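You operate a simulated robot arm through the tools that you are given. There is no shell and no other tool. Be economical: measure what you need, move in short steps, check, and stop when the job is done.

The job below is to be done with a simulated robot arm. You get a single attempt, and the scene is never put back.

## Task
Top up the carriage pot with grit and stand it on the black pot mat.
Fine: one fill, mix switch at GRIT; bring the carriage back to LOAD; leave the other starter pots.

Only the result counts: the job must be done as asked and must still hold three seconds after the hand-in. Knocking over, shifting, dropping, spilling or breaking anything else fails it.

## Robot
A 7-joint arm with a two-finger parallel gripper, fixed in place. Base frame: the origin is at the foot of the arm, x ahead of it, y to its left, z up; the work surface is at about z = 0. Readings come in mm, degrees, newtons and seconds.
With the tool pointing down near the work surface it reaches from about 240 to 620 mm from the base axis. Its first joint turns from -66.0 to 66.0 degrees. Payload 2.6 kg.
The TCP is the grasp point between the finger pads, 30 mm short of the fingertips. In the tool frame z runs along the fingers and y along their closing line. The gripper opens to 94 mm. The fingers are 28 mm wide and 10 mm thick; the gripper's body (50 by 96 mm) begins 55 mm behind the TCP.
Orientation is told as [roll, pitch, yaw] about the base's x, y, z axes, in that order, counted from this pose: with the fingers straight down and closing along the base's y, the tool's x points along the base's -x, its y along +y and its z along -z.

## Interface
- The arm moves only by the tool drive_tool. Its argument "targets" is a list of rows, each a list of 7 numbers: the shift along the tool's x, y, z in units of 30 mm (1.0 is 30 mm), then the turn, a rotation vector about the tool's x, y, z in units of 8 degrees (1.0 is 8 degrees), then the closure, from 0 (fully open) to 1 (shut). In form: [[x, y, z, wx, wy, wz, jaw], ...]. A call has 1 to 8 rows; each row shifts and turns the commanded pose from where the row before left it, along the tool's axes as they then stand. A call with a number of a shift or a turn outside -1 to 1 is refused whole. Each row takes 0.2 s and may step no farther than 50 mm and 8.6 degrees from the row before; otherwise, or with a gripper value out of range, the whole call is refused. Where a pose cannot be reached the arm comes as near as it can. A force on the tool above 50 N (or 10 N above the force at the start of the call, whichever is more), or a blocked arm, ends the call early, and 0.2 s more pass. The fingers move at their own pace (about 72 mm/s each) and stop on an object; they squeeze with about 26 N. The grip force told is the motor's: it shows also when the fingers shut on nothing. Time passes only in rows, and 0.2 s behind the last, so rows that do not move let the fingers close. The reply holds the time, the measured pose of the TCP, the force on the tool along the base axes, the opening and the grip force, in the units named above and with some noise, with the torque about the TCP (base axes, N m) and any sound that the robot's microphone picked up.
- Cameras (640 x 400 px; columns grow to the right, rows downward): "scene" is fixed at [32.5, 424.3, 572.1]; the picture's right is [-0.83, -0.56, 0.00], its down [-0.29, 0.42, -0.86] and it looks along [0.48, -0.71, -0.51] (base axes); focal length 304 px, centre (320, 200). "wrist" rides on the gripper at [76, 14, -102] in the tool frame; the picture's right is [-0.18, 0.98, 0.00], its down [-0.75, -0.14, -0.64] and it looks along [-0.63, -0.12, 0.77] (tool axes); focal length 243 px, centre (320, 200). There is no depth. A picture from a camera that has moved, and an enlarged one, comes with that camera's place and axes in the base frame and with its lens.
- camera(camera): a new picture of that camera. It takes no simulated time.
- zoom(camera, box): a new picture of the part [left, top, right, bottom] of that camera's present view, enlarged. It takes no simulated time.
- hand_in(): hands the job in; it is judged then, once.

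Go step by step. Nothing tells you positions but the pictures and the camera data: compare them with the known pose of the tool, close in by small moves and look again before you grip or let go. The budget is 120 turns and 64 pictures, counting those below and the enlarged ones. Unless the task says otherwise, let go and move clear before handing in, and close with one line.

The tools are called after ">>>" by a JSON object that holds its "name" and its "arguments". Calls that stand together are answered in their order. drive_tool: Moves the arm, as the interface text tells. Its arguments: {"type":"object","properties":{"targets":{"type":"array"}},"required":["targets"]} The other tools are called the same way: camera (camera) takes a picture; zoom (camera, box) takes an enlarged picture of a part of a camera's view; hand_in () hands the job in.

At the start:

```text
time: 0.0
tcp_pos: [332.6, 23.1, 418.1]
ee_rot: [0.0, 0.0, 0.0]
force: [-0.1, 0.5, -0.5]
wrist_torque: [-0.01, 0.02, 0.01]
gripper_width: 94.4
grasp_force: 0.1
```

scene: 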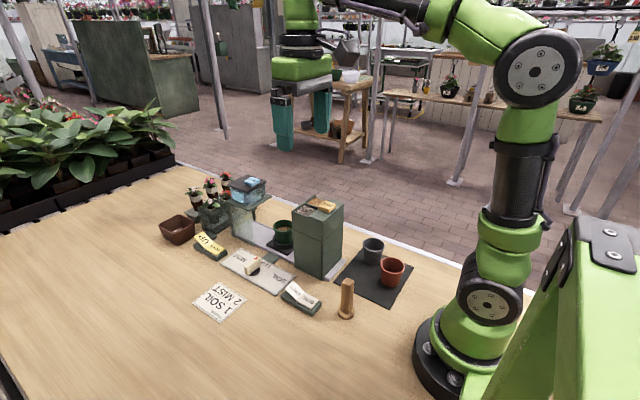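
wrist: 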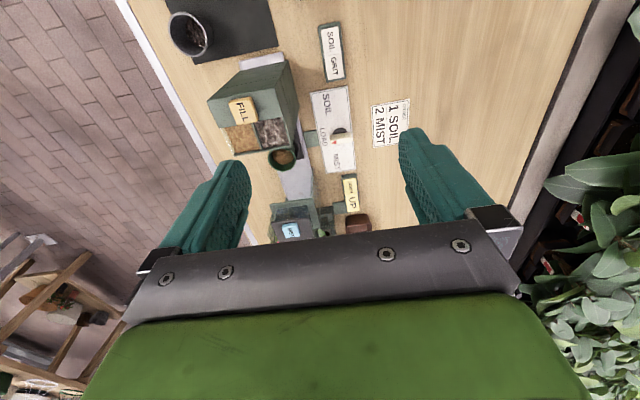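

I see a small potting station with a hopper, carriage, mix switch, cards and a black mat. I will look at it enlarged before moving.

>>> {"name": "zoom", "arguments": {"camera": "scene", "box": [150, 160, 310, 260]}}

>>> {"name": "zoom", "arguments": {"camera": "scene", "box": [190, 220, 350, 320]}}

>>> {"name": "zoom", "arguments": {"camera": "scene", "box": [270, 180, 430, 280]}}

>>> {"name": "zoom", "arguments": {"camera": "wrist", "box": [200, 10, 424, 150]}}

>>> {"name": "zoom", "arguments": {"camera": "wrist", "box": [230, 110, 422, 240]}}

```text
4.00 times, centred on (230, 210) of scene
camera zoom: at [32.5, 424.3, 572.1], right [-0.83, -0.56, 0.0], down [-0.29, 0.42, -0.86], along [0.48, -0.71, -0.51], focal length 1215 px, centre (680, 160)
```

zoom: 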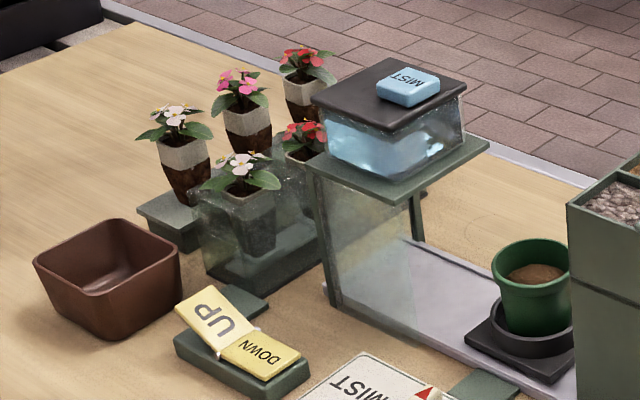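

```text
4.00 times, centred on (270, 270) of scene
camera zoom: at [32.5, 424.3, 572.1], right [-0.83, -0.56, 0.0], down [-0.29, 0.42, -0.86], along [0.48, -0.71, -0.51], focal length 1215 px, centre (520, -80)
```

zoom: 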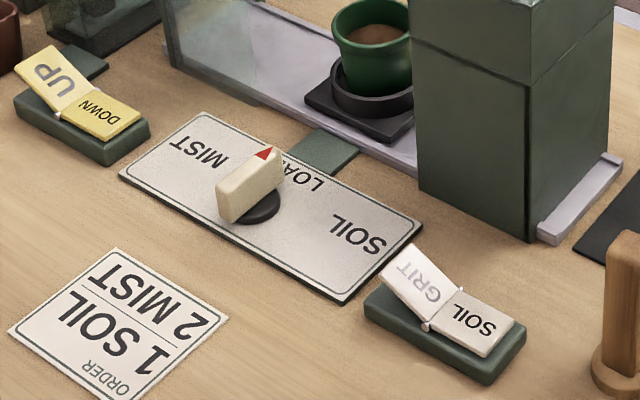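

```text
4.00 times, centred on (350, 230) of scene
camera zoom: at [32.5, 424.3, 572.1], right [-0.83, -0.56, 0.0], down [-0.29, 0.42, -0.86], along [0.48, -0.71, -0.51], focal length 1215 px, centre (200, 80)
```

zoom: 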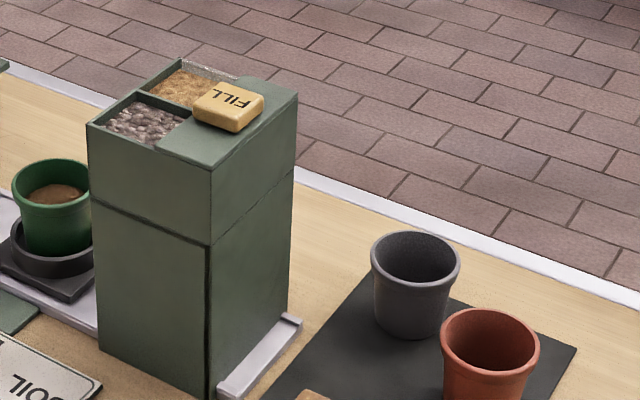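

```text
2.86 times, centred on (312, 80) of wrist
camera zoom: at [256.9, 37.7, 519.7], right [0.18, 0.98, 0.0], down [0.75, -0.14, 0.64], along [0.63, -0.12, -0.77], focal length 693 px, centre (343, 543)
```

zoom: 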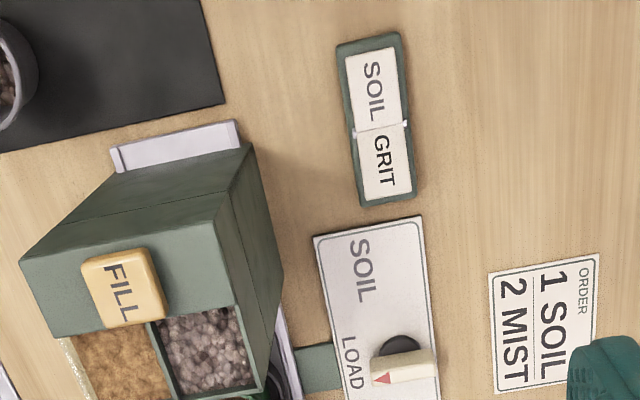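

```text
3.08 times, centred on (326, 175) of wrist
camera zoom: at [256.9, 37.7, 519.7], right [0.18, 0.98, 0.0], down [0.75, -0.14, 0.64], along [0.63, -0.12, -0.77], focal length 746 px, centre (302, 277)
```

zoom: 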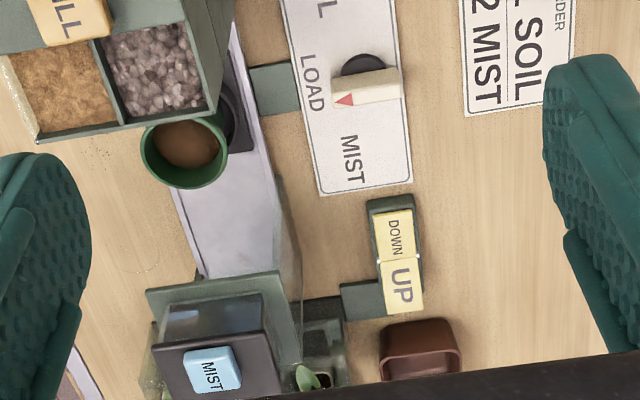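

The rocker's GRIT half is raised, so SOIL is currently selected, and the dial points at LOAD. I take the GRIT pad to be near (360, 42), and I'll go above it with the fingers shut.

>>> {"name": "drive_tool", "arguments": {"targets": [[-0.4, 0.3, 1, 0, 0, 0, 1], [-0.4, 0.3, 1, 0, 0, 0, 1], [0, 0, 1, 0, 0, 0, 1], [0, 0, 1, 0, 0, 0, 1], [0, 0, 1, 0, 0, 0, 1], [0, 0, 1, 0, 0, 0, 1], [0, 0, 1, 0, 0, 0, 1], [0, 0, 1, 0, 0, 0, 1]]}}

>>> {"name": "camera", "arguments": {"camera": "wrist"}}

>>> {"name": "zoom", "arguments": {"camera": "scene", "box": [190, 180, 382, 300]}}

```text
time: 1.8
tcp_pos: [358.6, 41.3, 178.0]
ee_rot: [-0.1, 0.0, 0.1]
force: [-0.5, 0.1, 0.3]
wrist_torque: [0.01, -0.02, 0.02]
gripper_width: 0.0
grasp_force: 25.9
```

```text
56 pictures are left
camera wrist: at [282.3, 56.5, 280.0], right [0.18, 0.98, 0.0], down [0.75, -0.14, 0.64], along [0.63, -0.12, -0.77], focal length 243 px, centre (320, 200)
```

wrist: 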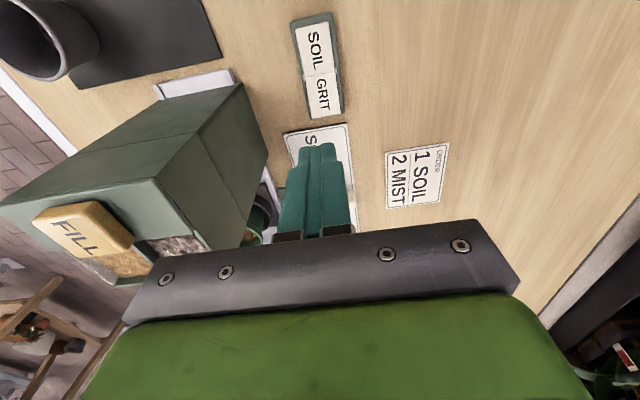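

```text
3.33 times, centred on (286, 240) of scene
camera zoom: at [32.5, 424.3, 572.1], right [-0.83, -0.56, 0.0], down [-0.29, 0.42, -0.86], along [0.48, -0.71, -0.51], focal length 1012 px, centre (433, 67)
```

zoom: 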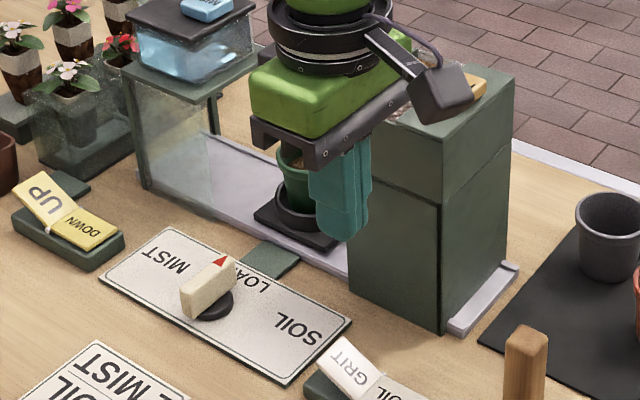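

The fingertips are nearly over the GRIT pad, which I place at about (360, 44). I'll move 4 mm out and 3 mm left, then come down to just above it.

>>> {"name": "drive_tool", "arguments": {"targets": [[-0.13, 0.1, 0.9, 0, 0, 0, 1], [0, 0, 1, 0, 0, 0, 1], [0, 0, 1, 0, 0, 0, 1], [0, 0, 0.6, 0, 0, 0, 1]]}}

>>> {"name": "zoom", "arguments": {"camera": "scene", "box": [230, 220, 390, 320]}}

```text
time: 2.8
tcp_pos: [361.2, 42.8, 72.5]
ee_rot: [-0.1, 0.0, 0.0]
force: [0.3, -0.2, -0.7]
wrist_torque: [-0.03, -0.04, -0.01]
gripper_width: 0.0
grasp_force: 26.2
```

```text
4.00 times, centred on (310, 270) of scene
camera zoom: at [32.5, 424.3, 572.1], right [-0.83, -0.56, 0.0], down [-0.29, 0.42, -0.86], along [0.48, -0.71, -0.51], focal length 1215 px, centre (360, -80)
```

zoom: 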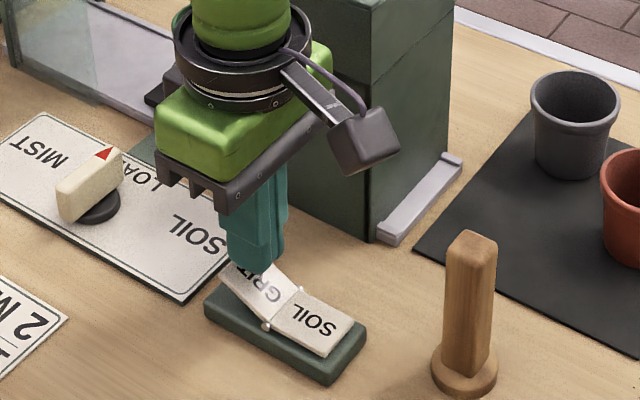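

The fingertips hang over the outer part of the GRIT pad, and the gripper clears everything nearby. I'll press down in small steps.

>>> {"name": "drive_tool", "arguments": {"targets": [[0, 0, 0.3, 0, 0, 0, 1], [0, 0, 0.3, 0, 0, 0, 1], [0, 0, 0.2, 0, 0, 0, 1], [0, 0, 0.2, 0, 0, 0, 1], [0, 0, 0.15, 0, 0, 0, 1]]}}

>>> {"name": "zoom", "arguments": {"camera": "scene", "box": [230, 220, 390, 320]}}

```text
time: 3.7
tcp_pos: [360.2, 43.0, 50.9]
ee_rot: [0.0, 0.0, -0.1]
force: [-1.3, -0.7, 6.9]
wrist_torque: [-0.01, 0.16, 0.05]
gripper_width: 0.0
grasp_force: 25.7
stopped in row 4: the force on the tool passed its limit at 70 N (the readings are from after the stop); the commanded pose is now the measured one
```

```text
4.00 times, centred on (310, 270) of scene
camera zoom: at [32.4, 424.3, 572.1], right [-0.83, -0.56, 0.0], down [-0.29, 0.42, -0.86], along [0.48, -0.71, -0.51], focal length 1215 px, centre (360, -80)
```

zoom: 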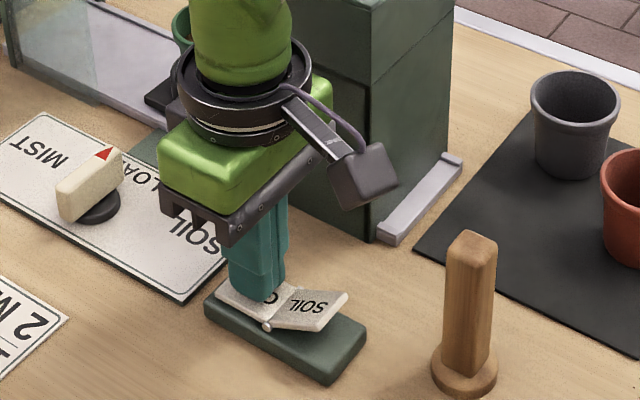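

The GRIT side is now down and SOIL is up. I'll lift, travel over the dial at about (503, 40), and start turning the gripper 90° so it can take the lever.

>>> {"name": "drive_tool", "arguments": {"targets": [[0, 0, -1, 0, 0, 0, 1], [0, 0, -1, 0, 0, 0, 1], [0, 0, -1, 0, 0, 0, 1], [-1, 0, -0.3, 0, 0, 0, 1], [-1, 0, 0, 0, 0, 0, 1], [-1, 0, 0, 0, 0, 0, 0.5], [-1, 0, 0, 0, 0, 0, 0.5], [-0.6, -0.1, 0, 0, 0, 0, 0.5]]}}

>>> {"name": "drive_tool", "arguments": {"targets": [[0, 0, 0, 0, 0, -1, 0.5], [0, 0, 0, 0, 0, -1, 0.5], [0, 0, 0, 0, 0, -1, 0.5], [0, 0, 0, 0, 0, -1, 0.5], [0, 0, 0, 0, 0, -1, 0.5], [0, 0, 0, 0, 0, -1, 0.5], [0, 0, 0, 0, 0, -1, 0.5], [0, 0, 0, 0, 0, -1, 0.5]]}}

>>> {"name": "drive_tool", "arguments": {"targets": [[0, 0, 0, 0, 0, -1, 0.5], [0, 0, 0, 0, 0, -1, 0.5], [0, 0, 0, 0, 0, -1, 0.5], [0, 0, 0, 0, 0, -0.25, 0.5]]}}

>>> {"name": "camera", "arguments": {"camera": "wrist"}}

>>> {"name": "zoom", "arguments": {"camera": "scene", "box": [190, 180, 382, 300]}}

```text
time: 5.5
tcp_pos: [498.4, 41.4, 149.4]
ee_rot: [0.0, 0.1, -0.2]
force: [-0.2, 1.2, -0.6]
wrist_torque: [0.01, -0.03, -0.02]
gripper_width: 46.8
grasp_force: 0.0
```

```text
time: 7.3
tcp_pos: [497.2, 41.3, 150.8]
ee_rot: [0.0, 0.1, 64.1]
force: [0.3, 0.8, -1.2]
wrist_torque: [-0.03, -0.01, -0.05]
gripper_width: 46.9
grasp_force: 0.1
```

```text
time: 8.3
tcp_pos: [498.5, 40.3, 150.1]
ee_rot: [0.0, 0.0, 90.0]
force: [0.8, 1.0, -0.2]
wrist_torque: [-0.01, -0.03, -0.02]
gripper_width: 47.1
grasp_force: 0.0
```

```text
52 pictures are left
camera wrist: at [484.0, -35.7, 250.8], right [-0.98, 0.18, 0.0], down [0.14, 0.75, 0.64], along [0.12, 0.63, -0.77], focal length 243 px, centre (320, 200)
```

wrist: 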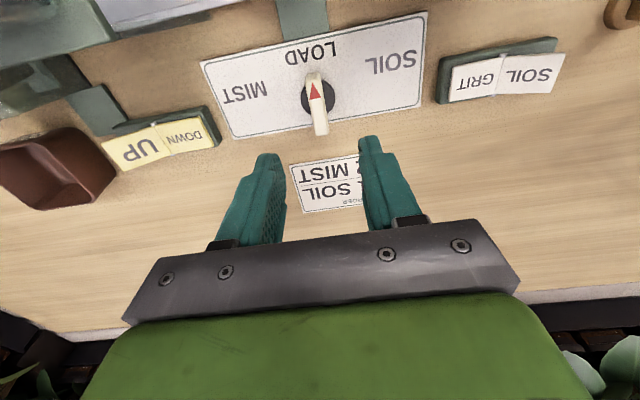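

```text
3.33 times, centred on (286, 240) of scene
camera zoom: at [32.5, 424.3, 572.1], right [-0.83, -0.56, 0.0], down [-0.29, 0.42, -0.86], along [0.48, -0.71, -0.51], focal length 1012 px, centre (433, 67)
```

zoom: 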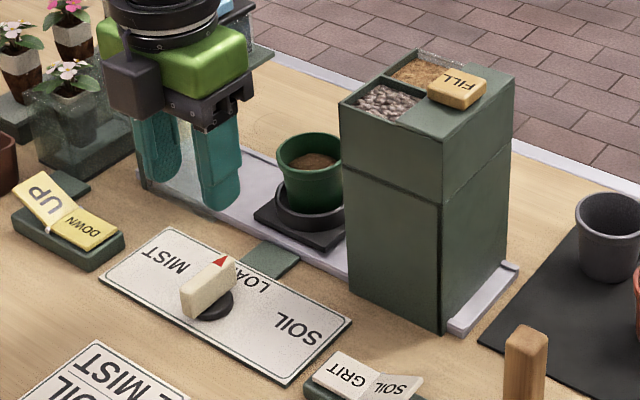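

The dial pivot is near (500, 37) with the lever lying along y, and SOIL is toward −x. I'll come down around the lever before closing.

>>> {"name": "drive_tool", "arguments": {"targets": [[0.11, -0.06, 1, 0, 0, 0, 0.5], [0, 0, 1, 0, 0, 0, 0.5], [0, 0, 1, 0, 0, 0, 0.5]]}}

>>> {"name": "camera", "arguments": {"camera": "wrist"}}

>>> {"name": "zoom", "arguments": {"camera": "scene", "box": [190, 200, 350, 300]}}

```text
time: 9.1
tcp_pos: [500.7, 37.0, 57.7]
ee_rot: [0.1, -0.1, 89.8]
force: [0.5, 0.0, -0.6]
wrist_torque: [-0.01, 0.01, -0.01]
gripper_width: 46.7
grasp_force: 0.0
```

```text
50 pictures are left
camera wrist: at [486.4, -38.2, 159.8], right [-0.98, 0.19, 0.0], down [0.14, 0.75, 0.64], along [0.12, 0.63, -0.77], focal length 243 px, centre (320, 200)
```

wrist: 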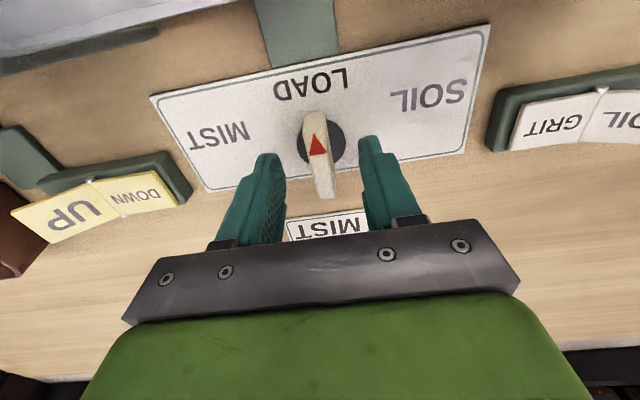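

```text
4.00 times, centred on (270, 250) of scene
camera zoom: at [32.5, 424.3, 572.1], right [-0.83, -0.56, 0.0], down [-0.29, 0.42, -0.86], along [0.48, -0.71, -0.51], focal length 1215 px, centre (520, 0)
```

zoom: 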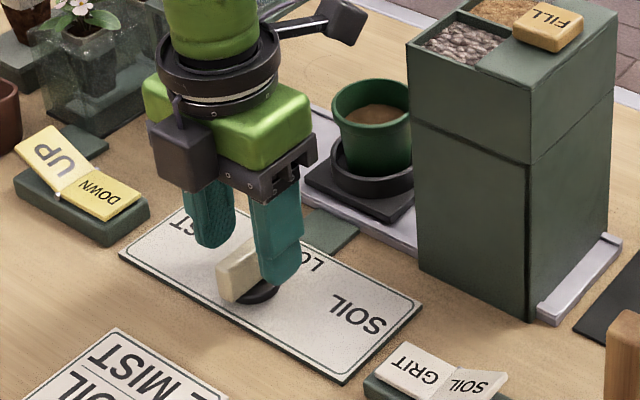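

The lever sits between the fingers and the pivot is directly under the TCP. I'll go down 15 mm and close on it.

>>> {"name": "drive_tool", "arguments": {"targets": [[0, 0.02, 0.5, 0, 0, 0, 0.5], [0, 0, 0, 0, 0, 0, 1], [0, 0, 0, 0, 0, 0, 1], [0, 0, 0, 0, 0, 0, 1]]}}

>>> {"name": "camera", "arguments": {"camera": "wrist"}}

```text
time: 10.1
tcp_pos: [499.2, 37.5, 43.1]
ee_rot: [0.0, 0.0, 89.9]
force: [0.8, 0.3, -1.9]
wrist_torque: [0.14, -0.02, -0.01]
gripper_width: 16.8
grasp_force: 45.3
```

```text
48 pictures are left
camera wrist: at [485.5, -38.2, 144.4], right [-0.98, 0.19, 0.0], down [0.14, 0.75, 0.64], along [0.12, 0.63, -0.77], focal length 243 px, centre (320, 200)
```

wrist: 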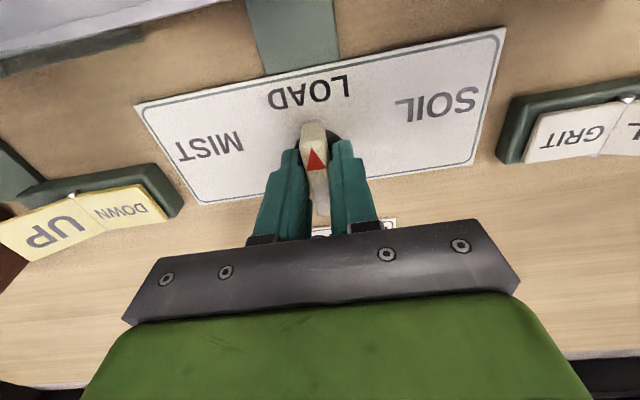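

The lever is gripped at 17 mm. I'll turn it clockwise as seen from above, toward SOIL, by 40° and then check.

>>> {"name": "drive_tool", "arguments": {"targets": [[0, 0, 0, 0, 0, 1, 1], [0, 0, 0, 0, 0, 1, 1], [0, 0, 0, 0, 0, 1, 1], [0, 0, 0, 0, 0, 1, 1], [0, 0, 0, 0, 0, 1, 1]]}}

>>> {"name": "camera", "arguments": {"camera": "wrist"}}

>>> {"name": "zoom", "arguments": {"camera": "scene", "box": [190, 180, 382, 300]}}

```text
time: 11.3
tcp_pos: [499.8, 36.6, 45.0]
ee_rot: [0.0, -0.1, 49.7]
force: [-5.5, 2.7, 14.7]
wrist_torque: [-0.46, 0.02, 0.02]
gripper_width: 12.6
grasp_force: 44.9
```

```text
47 pictures are left
camera wrist: at [439.3, -10.8, 146.2], right [-0.63, 0.78, 0.0], down [0.59, 0.48, 0.64], along [0.5, 0.41, -0.77], focal length 243 px, centre (320, 200)
```

wrist: 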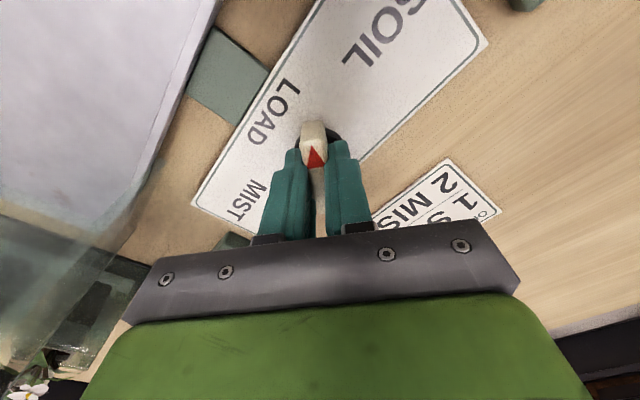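

```text
3.33 times, centred on (286, 240) of scene
camera zoom: at [32.4, 424.3, 572.1], right [-0.83, -0.56, 0.0], down [-0.29, 0.42, -0.86], along [0.48, -0.71, -0.51], focal length 1012 px, centre (433, 67)
```

zoom: 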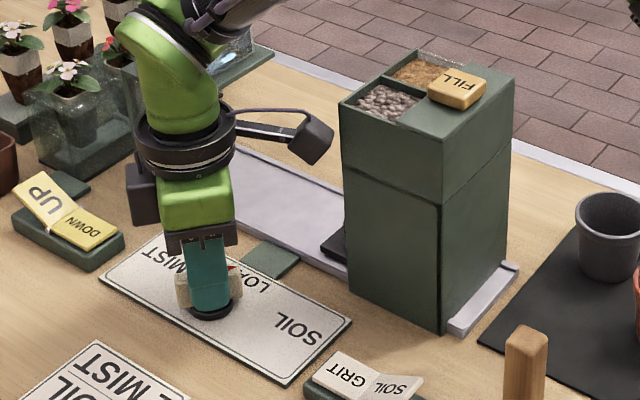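

The lever follows the gripper and the carriage is already moving under the hopper. I'll turn a bit more and wait.

>>> {"name": "drive_tool", "arguments": {"targets": [[0, 0, 0, 0, 0, 1, 1], [0, 0, 0, 0, 0, 0.5, 1], [0, 0, 0, 0, 0, 0, 1], [0, 0, 0, 0, 0, 0, 1], [0, 0, 0, 0, 0, 0, 1]]}}

>>> {"name": "zoom", "arguments": {"camera": "scene", "box": [190, 180, 382, 300]}}

```text
time: 12.5
tcp_pos: [500.2, 38.5, 44.7]
ee_rot: [0.0, -0.1, 37.9]
force: [-5.2, 2.7, 15.3]
wrist_torque: [0.19, -0.13, 0.01]
gripper_width: 13.0
grasp_force: 44.7
```

```text
3.33 times, centred on (286, 240) of scene
camera zoom: at [32.4, 424.3, 572.1], right [-0.83, -0.56, 0.0], down [-0.29, 0.42, -0.86], along [0.48, -0.71, -0.51], focal length 1012 px, centre (433, 67)
```

zoom: 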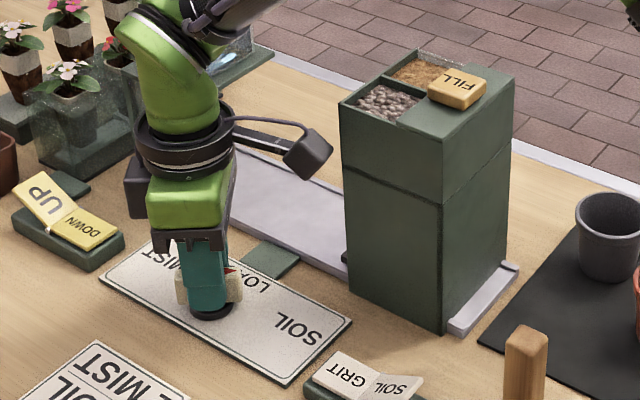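

The carriage is nearly under the hopper. I'll check whether the lever is still following the gripper.

>>> {"name": "zoom", "arguments": {"camera": "wrist", "box": [200, 50, 440, 250]}}

```text
2.00 times, centred on (320, 150) of wrist
camera zoom: at [430.6, 2.6, 146.3], right [-0.46, 0.89, 0.0], down [0.68, 0.35, 0.64], along [0.57, 0.3, -0.77], focal length 485 px, centre (320, 300)
```

zoom: 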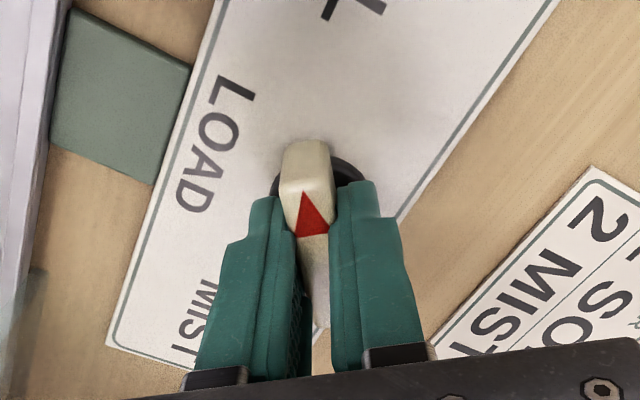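

The lever is following. I'll turn a little farther while watching the torque.

>>> {"name": "drive_tool", "arguments": {"targets": [[0, 0, 0, 0, 0, 0.6, 1], [0, 0, 0, 0, 0, 0.6, 1], [0, 0, 0, 0, 0, 0, 1], [0, 0, 0, 0, 0, 0, 1]]}}

>>> {"name": "zoom", "arguments": {"camera": "scene", "box": [190, 180, 382, 300]}}

>>> {"name": "zoom", "arguments": {"camera": "wrist", "box": [200, 0, 440, 200]}}

```text
time: 13.5
tcp_pos: [499.3, 37.8, 44.5]
ee_rot: [0.0, -0.1, 28.4]
force: [-3.7, 2.5, 19.9]
wrist_torque: [-0.5, 0.67, 1.66]
gripper_width: 13.1
grasp_force: 44.4
```

```text
3.33 times, centred on (286, 240) of scene
camera zoom: at [32.4, 424.3, 572.1], right [-0.83, -0.56, 0.0], down [-0.29, 0.42, -0.86], along [0.48, -0.71, -0.51], focal length 1012 px, centre (433, 67)
```

zoom: 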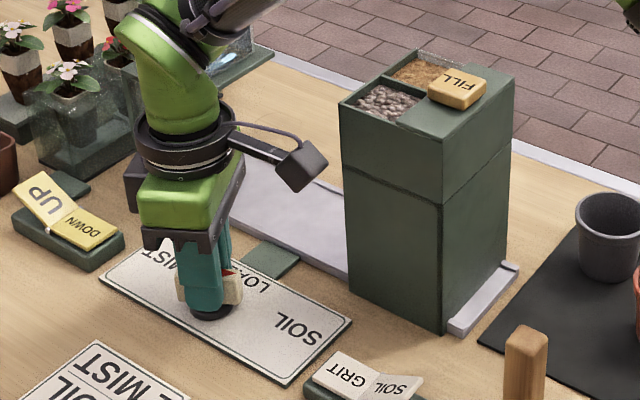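

```text
2.00 times, centred on (320, 100) of wrist
camera zoom: at [425.6, 14.6, 146.3], right [-0.31, 0.95, 0.0], down [0.73, 0.23, 0.64], along [0.61, 0.2, -0.77], focal length 485 px, centre (320, 400)
```

zoom: 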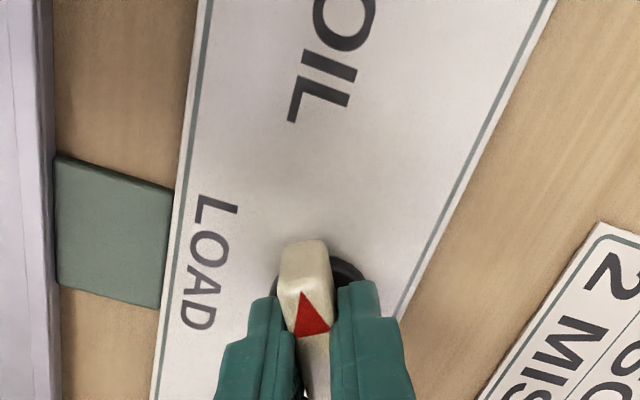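

The torque jumped, so the lever is at its stop at about 60°, and the carriage is fully inside the hopper. I'll ease the twist, open and lift straight up.

>>> {"name": "drive_tool", "arguments": {"targets": [[0, 0, 0, 0, 0, -0.2, 1], [0, 0, 0, 0, 0, 0, 0.5], [0, 0, 0, 0, 0, 0, 0.5], [0, 0, -0.5, 0, 0, 0, 0.5], [0, 0, -1, 0, 0, 0, 0.5], [0, 0, -1, 0, 0, 0, 0.5], [0, 0, -1, 0, 0, 0, 0.5], [0, 0, -1, 0, 0, 0, 0.5]]}}

>>> {"name": "drive_tool", "arguments": {"targets": [[0, 0, -1, 0, 0, 1, 1], [0, 0, -1, 0, 0, 1, 1], [0, 0, -1, 0, 0, 1, 1], [0, 0, 0, 0, 0, 0.65, 1]]}}

>>> {"name": "camera", "arguments": {"camera": "wrist"}}

>>> {"name": "zoom", "arguments": {"camera": "scene", "box": [190, 180, 382, 300]}}

```text
time: 15.3
tcp_pos: [499.1, 37.5, 180.8]
ee_rot: [-0.1, 0.0, 29.9]
force: [0.0, -0.2, 0.9]
wrist_torque: [-0.01, 0.0, 0.02]
gripper_width: 46.8
grasp_force: 0.0
```

```text
time: 16.3
tcp_pos: [496.7, 35.3, 269.2]
ee_rot: [0.1, -0.1, 0.5]
force: [0.5, -0.4, 0.1]
wrist_torque: [0.01, 0.0, 0.01]
gripper_width: 0.0
grasp_force: 26.4
```

```text
41 pictures are left
camera wrist: at [421.4, 50.7, 370.8], right [0.17, 0.98, 0.0], down [0.76, -0.13, 0.64], along [0.63, -0.11, -0.77], focal length 243 px, centre (320, 200)
```

wrist: 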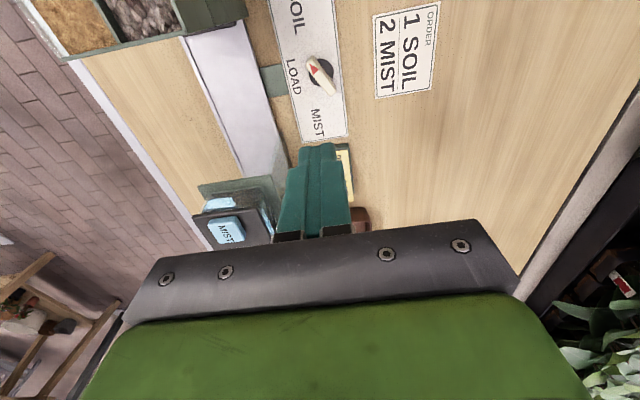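

```text
3.33 times, centred on (286, 240) of scene
camera zoom: at [32.5, 424.3, 572.1], right [-0.83, -0.56, 0.0], down [-0.29, 0.42, -0.86], along [0.48, -0.71, -0.51], focal length 1012 px, centre (433, 67)
```

zoom: 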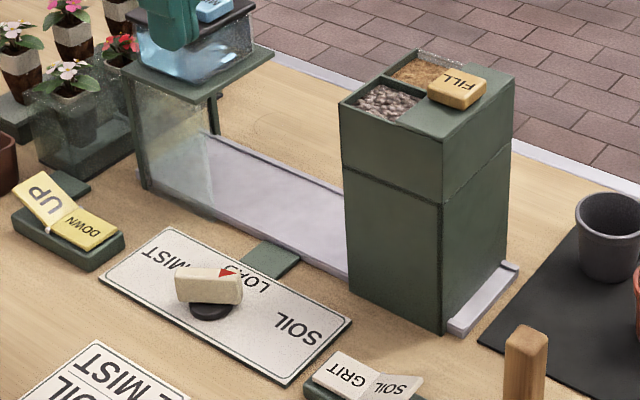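

The pointer sits toward SOIL and the carriage is hidden under the hopper. Next I go above the FILL button, roughly at (367, −104) with its top about 165 high.

>>> {"name": "drive_tool", "arguments": {"targets": [[0.9, -0.9, 0, 0, 0, 0, 1], [0.9, -0.9, 0, 0, 0, 0, 1], [0.9, -0.9, 0, 0, 0, 0, 1], [0.9, -0.9, 0, 0, 0, 0, 1], [0.7, -0.9, 0, 0, 0, 0, 1]]}}

>>> {"name": "camera", "arguments": {"camera": "wrist"}}

>>> {"name": "zoom", "arguments": {"camera": "scene", "box": [250, 140, 410, 240]}}

```text
time: 17.5
tcp_pos: [370.3, -100.1, 269.7]
ee_rot: [0.0, 0.0, 0.7]
force: [0.2, -0.8, 0.4]
wrist_torque: [-0.01, 0.03, 0.01]
gripper_width: 0.1
grasp_force: 26.0
```

```text
39 pictures are left
camera wrist: at [293.7, -87.1, 370.4], right [0.17, 0.99, 0.0], down [0.76, -0.13, 0.64], along [0.63, -0.11, -0.77], focal length 243 px, centre (320, 200)
```

wrist: 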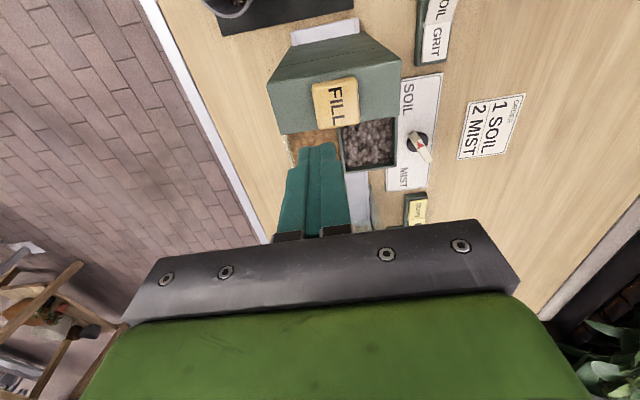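

```text
4.00 times, centred on (330, 190) of scene
camera zoom: at [32.5, 424.3, 572.1], right [-0.83, -0.56, 0.0], down [-0.29, 0.42, -0.86], along [0.48, -0.71, -0.51], focal length 1215 px, centre (280, 240)
```

zoom: 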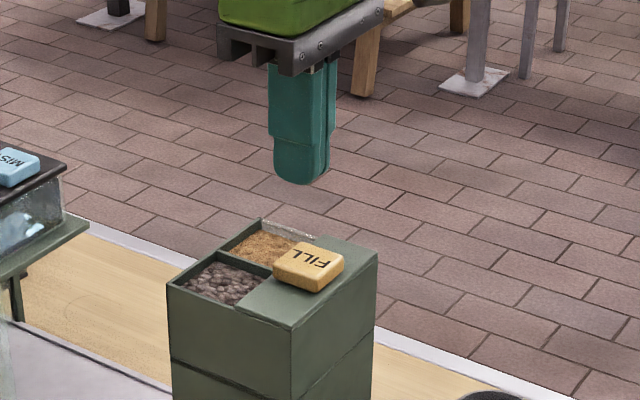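

FILL now triangulates to about (356, −86) with its top near z = 188. I'll centre over it and come down to about 12 mm above.

>>> {"name": "drive_tool", "arguments": {"targets": [[0.47, 0.47, 0.4, 0, 0, 0, 1], [0, 0, 0.8, 0, 0, 0, 1]]}}

>>> {"name": "zoom", "arguments": {"camera": "wrist", "box": [220, 20, 420, 180]}}

>>> {"name": "zoom", "arguments": {"camera": "scene", "box": [250, 140, 410, 240]}}

```text
time: 18.1
tcp_pos: [356.3, -87.1, 234.5]
ee_rot: [0.1, 0.0, 0.7]
force: [-0.6, 0.4, 0.6]
wrist_torque: [0.03, 0.01, -0.02]
gripper_width: 0.0
grasp_force: 26.1
```

```text
2.50 times, centred on (320, 100) of wrist
camera zoom: at [279.9, -72.5, 335.0], right [0.17, 0.99, 0.0], down [0.76, -0.13, 0.64], along [0.63, -0.11, -0.77], focal length 606 px, centre (320, 450)
```

zoom: 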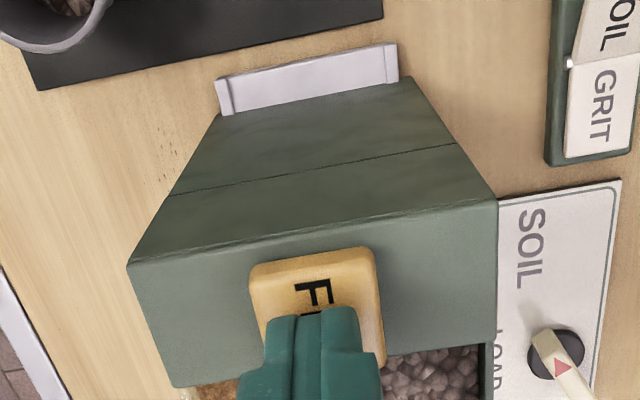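

```text
4.00 times, centred on (330, 190) of scene
camera zoom: at [32.5, 424.3, 572.1], right [-0.83, -0.56, 0.0], down [-0.29, 0.42, -0.86], along [0.48, -0.71, -0.51], focal length 1215 px, centre (280, 240)
```

zoom: 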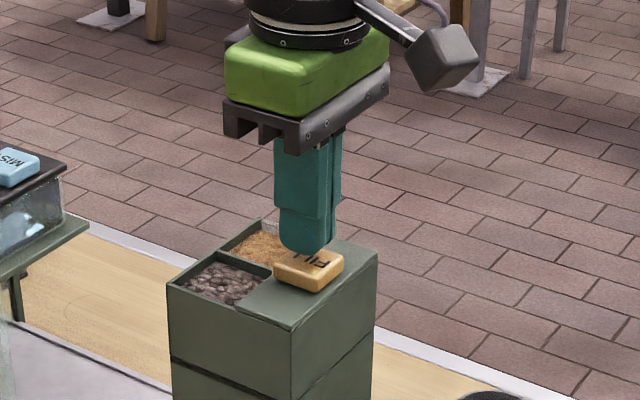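

The fingers are over the button, just 3 mm too far out. I'll shift and press once, in small steps.

>>> {"name": "drive_tool", "arguments": {"targets": [[0.1, 0.04, 0.3, 0, 0, 0, 1], [0, 0, 0.15, 0, 0, 0, 1], [0, 0, 0.15, 0, 0, 0, 1], [0, 0, 0.15, 0, 0, 0, 1]]}}

>>> {"name": "zoom", "arguments": {"camera": "scene", "box": [250, 140, 410, 240]}}

```text
time: 19.1
tcp_pos: [355.1, -85.4, 214.0]
ee_rot: [-0.1, -0.3, 0.6]
force: [-18.8, -1.5, 39.7]
wrist_torque: [0.03, 0.69, -0.07]
gripper_width: 0.2
grasp_force: 26.0
heard: click
```

```text
4.00 times, centred on (330, 190) of scene
camera zoom: at [32.3, 424.3, 572.1], right [-0.83, -0.56, 0.0], down [-0.29, 0.42, -0.86], along [0.48, -0.71, -0.51], focal length 1215 px, centre (280, 240)
```

zoom: 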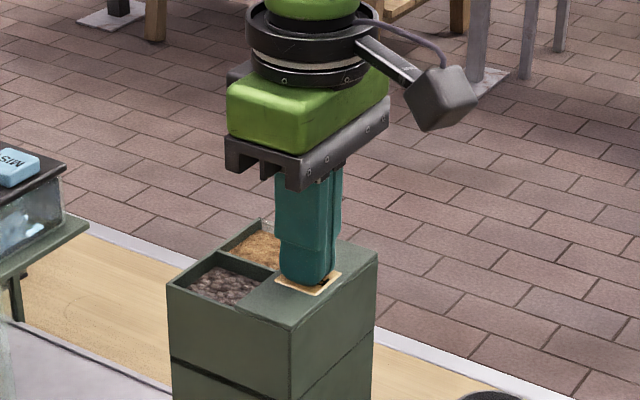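

A click was heard and the grit level in the hopper has dropped, so the one fill is done. I'll retract straight up and wait a moment.

>>> {"name": "drive_tool", "arguments": {"targets": [[0, 0, -1, 0, 0, 0, 1], [0, 0, -1, 0, 0, 0, 1], [0, 0, 0, 0, 0, 0, 1], [0, 0, 0, 0, 0, 0, 1], [0, 0, 0, 0, 0, 0, 1]]}}

>>> {"name": "zoom", "arguments": {"camera": "scene", "box": [190, 140, 382, 260]}}

```text
time: 20.3
tcp_pos: [354.2, -81.8, 270.7]
ee_rot: [0.1, 0.1, 0.7]
force: [-0.2, 0.0, -0.2]
wrist_torque: [0.01, -0.01, -0.03]
gripper_width: 0.0
grasp_force: 26.1
```

```text
3.33 times, centred on (286, 200) of scene
camera zoom: at [32.5, 424.3, 572.1], right [-0.83, -0.56, 0.0], down [-0.29, 0.42, -0.86], along [0.48, -0.71, -0.51], focal length 1012 px, centre (433, 200)
```

zoom: 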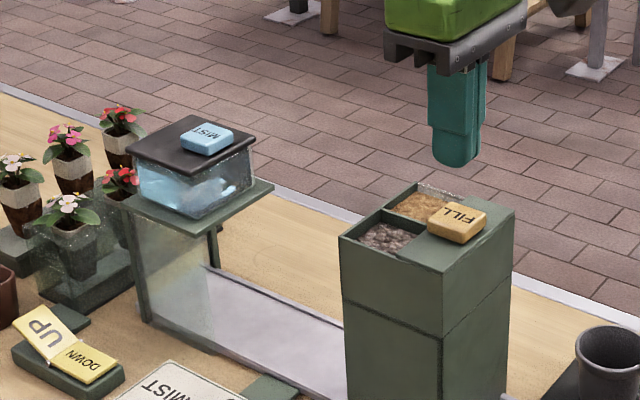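

The FILL button has popped back up. I'll return above the dial, turn to 30° yaw to match the lever, and come down.

>>> {"name": "drive_tool", "arguments": {"targets": [[-0.98, 0.79, 0, 0, 0, 0, 0.5], [-0.98, 0.79, 0, 0, 0, 0, 0.5], [-0.98, 0.79, 0, 0, 0, 0, 0.5], [-0.98, 0.79, 0, 0, 0, 0, 0.5], [-0.95, 0.76, 0, 0, 0, 0, 0.5]]}}

>>> {"name": "drive_tool", "arguments": {"targets": [[0, 0, 1, 0, 0, -0.92, 0.5], [0, 0, 1, 0, 0, -0.92, 0.5], [0, 0, 1, 0, 0, -0.92, 0.5], [0, 0, 1, 0, 0, -0.9, 0.5], [0, 0, 1, 0, 0, 0, 0.5], [0, 0, 1, 0, 0, 0, 0.5], [0, 0, 0.9, 0, 0, 0, 0.5]]}}

>>> {"name": "camera", "arguments": {"camera": "wrist"}}

```text
time: 21.5
tcp_pos: [499.2, 35.6, 273.1]
ee_rot: [0.0, 0.0, 0.8]
force: [0.1, -0.2, -0.1]
wrist_torque: [-0.01, -0.04, 0.01]
gripper_width: 46.8
grasp_force: 0.0
```

```text
time: 23.1
tcp_pos: [498.6, 35.6, 64.2]
ee_rot: [0.0, 0.0, 29.9]
force: [0.7, 0.0, 0.0]
wrist_torque: [0.0, -0.01, -0.02]
gripper_width: 46.9
grasp_force: 0.0
```

```text
33 pictures are left
camera wrist: at [425.2, 9.7, 165.1], right [-0.33, 0.94, 0.0], down [0.72, 0.25, 0.64], along [0.61, 0.21, -0.77], focal length 243 px, centre (320, 200)
```

wrist: 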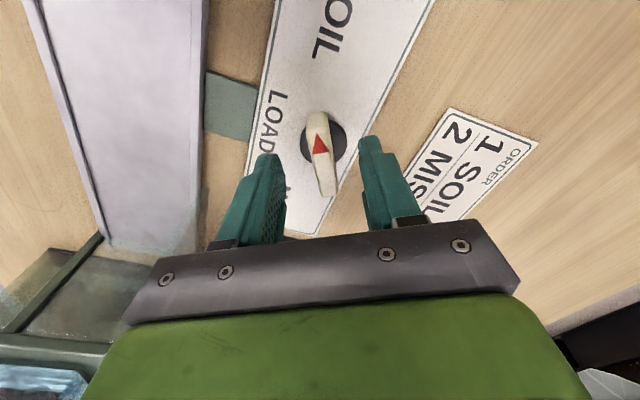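

The lever is centred between the fingers and aligned. I'll go down, close, and turn 60° counter-clockwise back to LOAD.

>>> {"name": "drive_tool", "arguments": {"targets": [[-0.07, 0.03, 0.6, 0, 0, 0, 0.5], [0, 0, 0, 0, 0, 0, 1], [0, 0, 0, 0, 0, 0, 1], [0, 0, 0, 0, 0, 0, 1]]}}

>>> {"name": "drive_tool", "arguments": {"targets": [[0, 0, 0, 0, 0, -0.8, 1], [0, 0, 0, 0, 0, -0.8, 1], [0, 0, 0, 0, 0, -0.8, 1], [0, 0, 0, 0, 0, -0.8, 1], [0, 0, 0, 0, 0, -0.8, 1], [0, 0, 0, 0, 0, -0.8, 1], [0, 0, 0, 0, 0, -0.8, 1], [0, 0, 0, 0, 0, -0.8, 1]]}}

>>> {"name": "drive_tool", "arguments": {"targets": [[0, 0, 0, 0, 0, -0.8, 1], [0, 0, 0, 0, 0, -0.3, 1], [0, 0, 0, 0, 0, 0, 1], [0, 0, 0, 0, 0, 0, 1], [0, 0, 0, 0, 0, 0, 1]]}}

>>> {"name": "zoom", "arguments": {"camera": "scene", "box": [190, 180, 382, 300]}}

```text
time: 24.1
tcp_pos: [499.4, 37.5, 46.4]
ee_rot: [0.2, 0.0, 30.1]
force: [-7.1, 6.0, 0.8]
wrist_torque: [-0.28, -0.24, 0.01]
gripper_width: 12.9
grasp_force: 44.9
```

```text
time: 25.9
tcp_pos: [499.8, 36.4, 46.4]
ee_rot: [0.3, -0.1, 81.3]
force: [-23.2, 10.8, 18.8]
wrist_torque: [-0.31, -0.05, 0.01]
gripper_width: 12.8
grasp_force: 44.5
```

```text
time: 27.1
tcp_pos: [500.3, 37.1, 46.2]
ee_rot: [0.0, -0.1, 90.1]
force: [-18.3, 10.5, 21.7]
wrist_torque: [0.29, 0.18, 0.06]
gripper_width: 12.8
grasp_force: 45.1
```

```text
3.33 times, centred on (286, 240) of scene
camera zoom: at [32.3, 424.3, 572.1], right [-0.83, -0.56, 0.0], down [-0.29, 0.42, -0.86], along [0.48, -0.71, -0.51], focal length 1012 px, centre (433, 67)
```

zoom: 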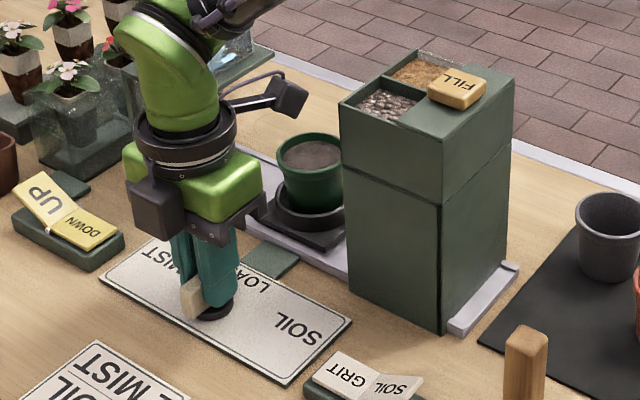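

The carriage is back at LOAD and the pot shows grey grit on top. I'll release the lever, lift clear, and look down at the pot.

>>> {"name": "drive_tool", "arguments": {"targets": [[0, 0, 0, 0, 0, 0, 0.5], [0, 0, 0, 0, 0, 0, 0.5], [0, 0, -0.5, 0, 0, 0, 0.5], [0, 0, -1, 0, 0, 0, 0.5], [0, 0, -1, 0, 0, 0, 0.5], [0, 0, -1, 0, 0, 0, 0.2], [0, 0, -1, 0, 0, 0, 0], [0, 0, -1, 0, 0, 0, 0]]}}

>>> {"name": "drive_tool", "arguments": {"targets": [[0.7, 0, -1, 0, 0, 0, 0], [0.7, 0, -1, 0, 0, 0, 0], [0.7, 0, 0, 0, 0, 0, 0], [0.7, 0, 0, 0, 0, 0, 0]]}}

>>> {"name": "camera", "arguments": {"camera": "wrist"}}

>>> {"name": "zoom", "arguments": {"camera": "scene", "box": [190, 180, 382, 300]}}

```text
time: 28.9
tcp_pos: [501.1, 36.8, 211.6]
ee_rot: [0.0, 0.1, 90.0]
force: [0.6, -0.9, 0.2]
wrist_torque: [0.03, 0.01, 0.02]
gripper_width: 94.0
grasp_force: 0.0
```

```text
time: 29.9
tcp_pos: [499.9, -48.2, 270.8]
ee_rot: [-0.1, 0.1, 90.1]
force: [0.2, 0.1, 0.4]
wrist_torque: [0.0, 0.04, 0.0]
gripper_width: 93.9
grasp_force: 0.0
```

```text
31 pictures are left
camera wrist: at [485.0, -123.5, 372.5], right [-0.98, 0.18, 0.0], down [0.14, 0.75, 0.64], along [0.12, 0.63, -0.77], focal length 243 px, centre (320, 200)
```

wrist: 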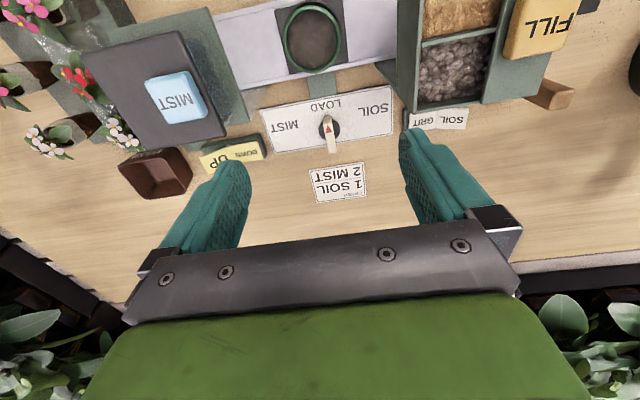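

```text
3.33 times, centred on (286, 240) of scene
camera zoom: at [32.5, 424.3, 572.1], right [-0.83, -0.56, 0.0], down [-0.29, 0.42, -0.86], along [0.48, -0.71, -0.51], focal length 1012 px, centre (433, 67)
```

zoom: 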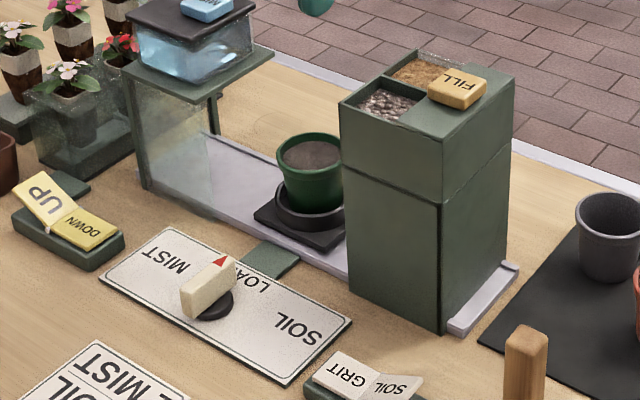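

The lever points squarely at LOAD. I take the pot rim to be at about (500, −90), z about 82, diameter about 58 mm. I'll hover over it at this yaw with a 75 mm opening, which keeps the fingers clear of the hopper, and check.

>>> {"name": "drive_tool", "arguments": {"targets": [[0.7, 0, 0, 0, 0, 0, 0.2], [0.7, 0, 0.9, 0, 0, 0, 0.2], [0, 0, 0.9, 0, 0, 0, 0.2], [0, 0, 0.9, 0, 0, 0, 0.2], [0, 0, 0.9, 0, 0, 0, 0.2], [0, 0, 0.9, 0, 0, 0, 0.2]]}}

>>> {"name": "camera", "arguments": {"camera": "wrist"}}

>>> {"name": "zoom", "arguments": {"camera": "scene", "box": [210, 170, 338, 250]}}

```text
time: 31.3
tcp_pos: [499.6, -88.4, 136.9]
ee_rot: [0.0, -0.1, 89.9]
force: [0.1, 0.2, -0.1]
wrist_torque: [0.01, -0.03, 0.01]
gripper_width: 75.0
grasp_force: 0.0
```

```text
29 pictures are left
camera wrist: at [485.6, -164.6, 237.8], right [-0.98, 0.18, 0.0], down [0.14, 0.75, 0.64], along [0.12, 0.63, -0.77], focal length 243 px, centre (320, 200)
```

wrist: 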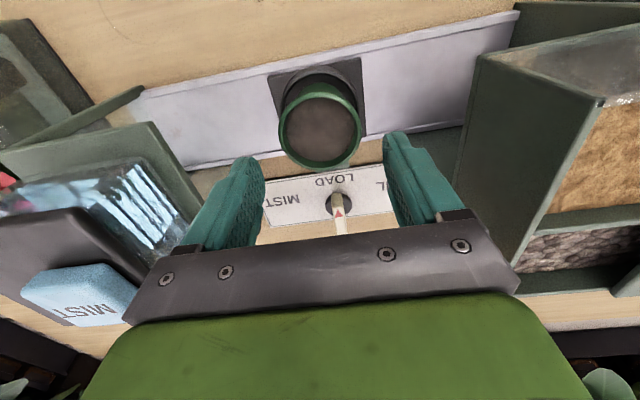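

```text
5.00 times, centred on (274, 210) of scene
camera zoom: at [32.5, 424.3, 572.1], right [-0.83, -0.56, 0.0], down [-0.29, 0.42, -0.86], along [0.48, -0.71, -0.51], focal length 1519 px, centre (550, 150)
```

zoom: 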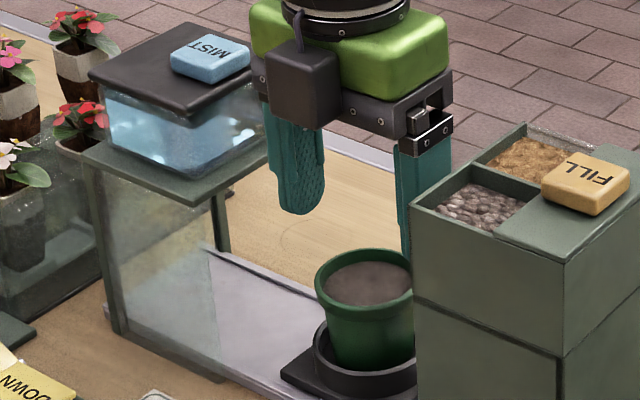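

The fingers straddle the pot in x, but the two cameras disagree a little on the pot's y. I'll enlarge the wrist view to measure the rim.

>>> {"name": "zoom", "arguments": {"camera": "wrist", "box": [240, 40, 400, 220]}}

```text
2.22 times, centred on (320, 130) of wrist
camera zoom: at [485.6, -164.6, 237.8], right [-0.98, 0.18, 0.0], down [0.14, 0.75, 0.64], along [0.12, 0.63, -0.77], focal length 539 px, centre (320, 356)
```

zoom: 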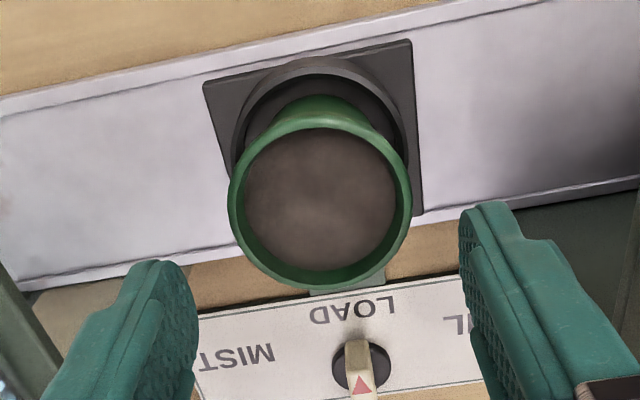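

The rim centre works out at about (500, −92), z about 74, diameter 58 mm. I'll shift 4 mm and lower the fingers around the rim band.

>>> {"name": "drive_tool", "arguments": {"targets": [[0.13, 0, 0.6, 0, 0, 0, 0.2], [0, 0, 0.6, 0, 0, 0, 0.2], [0, 0, 0.6, 0, 0, 0, 0.2], [0, 0, 0.5, 0, 0, 0, 0.2]]}}

>>> {"name": "zoom", "arguments": {"camera": "scene", "box": [210, 170, 338, 250]}}

>>> {"name": "zoom", "arguments": {"camera": "wrist", "box": [200, 50, 440, 250]}}

```text
time: 32.3
tcp_pos: [499.6, -93.6, 67.1]
ee_rot: [0.1, -0.1, 89.9]
force: [-0.1, -0.2, -0.2]
wrist_torque: [0.0, -0.01, 0.04]
gripper_width: 75.3
grasp_force: 0.0
```

```text
5.00 times, centred on (274, 210) of scene
camera zoom: at [32.5, 424.3, 572.1], right [-0.83, -0.56, 0.0], down [-0.29, 0.42, -0.86], along [0.48, -0.71, -0.51], focal length 1519 px, centre (550, 150)
```

zoom: 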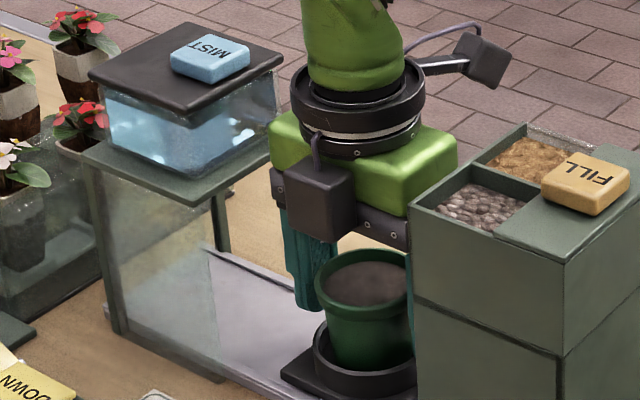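

```text
2.00 times, centred on (320, 150) of wrist
camera zoom: at [485.9, -169.2, 168.0], right [-0.98, 0.18, 0.0], down [0.14, 0.75, 0.64], along [0.12, 0.63, -0.77], focal length 485 px, centre (320, 300)
```

zoom: 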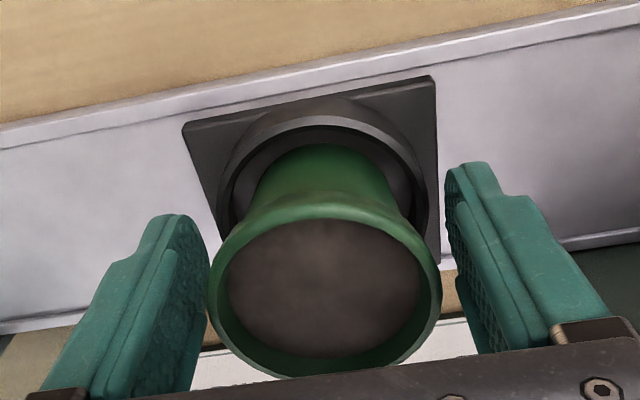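

The rim sits between the fingers at TCP height with clearance all round. I'll close on it.

>>> {"name": "drive_tool", "arguments": {"targets": [[0, 0, 0, 0, 0, 0, 0.4], [0, 0, 0, 0, 0, 0, 1], [0, 0, 0, 0, 0, 0, 1], [0, 0, 0, 0, 0, 0, 1]]}}

>>> {"name": "zoom", "arguments": {"camera": "wrist", "box": [200, 50, 440, 250]}}

```text
time: 33.3
tcp_pos: [500.1, -93.8, 68.0]
ee_rot: [0.1, 0.1, 90.0]
force: [-0.2, -0.3, -0.1]
wrist_torque: [0.02, 0.02, 0.01]
gripper_width: 59.5
grasp_force: 26.6
```

```text
2.00 times, centred on (320, 150) of wrist
camera zoom: at [485.9, -169.1, 168.4], right [-0.98, 0.18, 0.0], down [0.14, 0.75, 0.64], along [0.12, 0.63, -0.77], focal length 485 px, centre (320, 300)
```

zoom: 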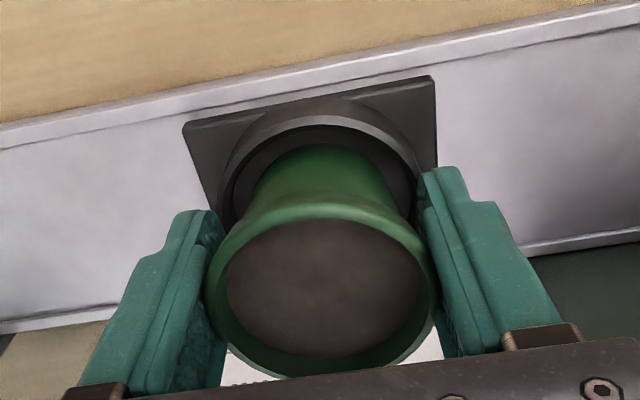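

The pot is held at its rim (59.5 mm). I'll lift gently and check that it comes away cleanly.

>>> {"name": "drive_tool", "arguments": {"targets": [[0, 0, -0.2, 0, 0, 0, 1], [0, 0, -0.4, 0, 0, 0, 1], [0, 0, -0.5, 0, 0, 0, 1], [0, 0, -0.6, 0, 0, 0, 1], [0, 0, -0.6, 0, 0, 0, 1]]}}

>>> {"name": "zoom", "arguments": {"camera": "scene", "box": [190, 150, 350, 250]}}

```text
time: 34.5
tcp_pos: [499.3, -93.7, 137.0]
ee_rot: [0.1, 0.0, 90.1]
force: [1.0, 0.5, -0.4]
wrist_torque: [-0.02, -0.04, 0.0]
gripper_width: 59.6
grasp_force: 26.1
```

```text
4.00 times, centred on (270, 200) of scene
camera zoom: at [32.5, 424.3, 572.1], right [-0.83, -0.56, 0.0], down [-0.29, 0.42, -0.86], along [0.48, -0.71, -0.51], focal length 1215 px, centre (520, 200)
```

zoom: 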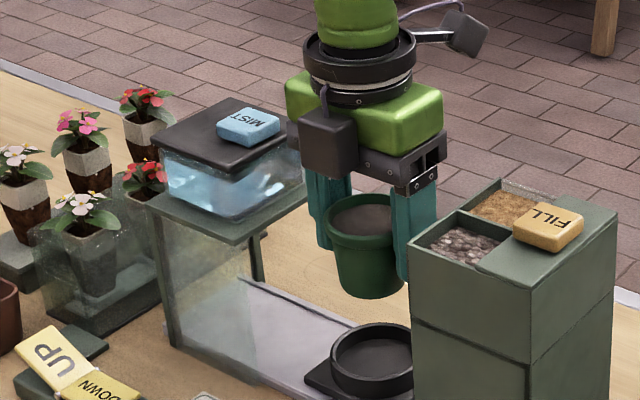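

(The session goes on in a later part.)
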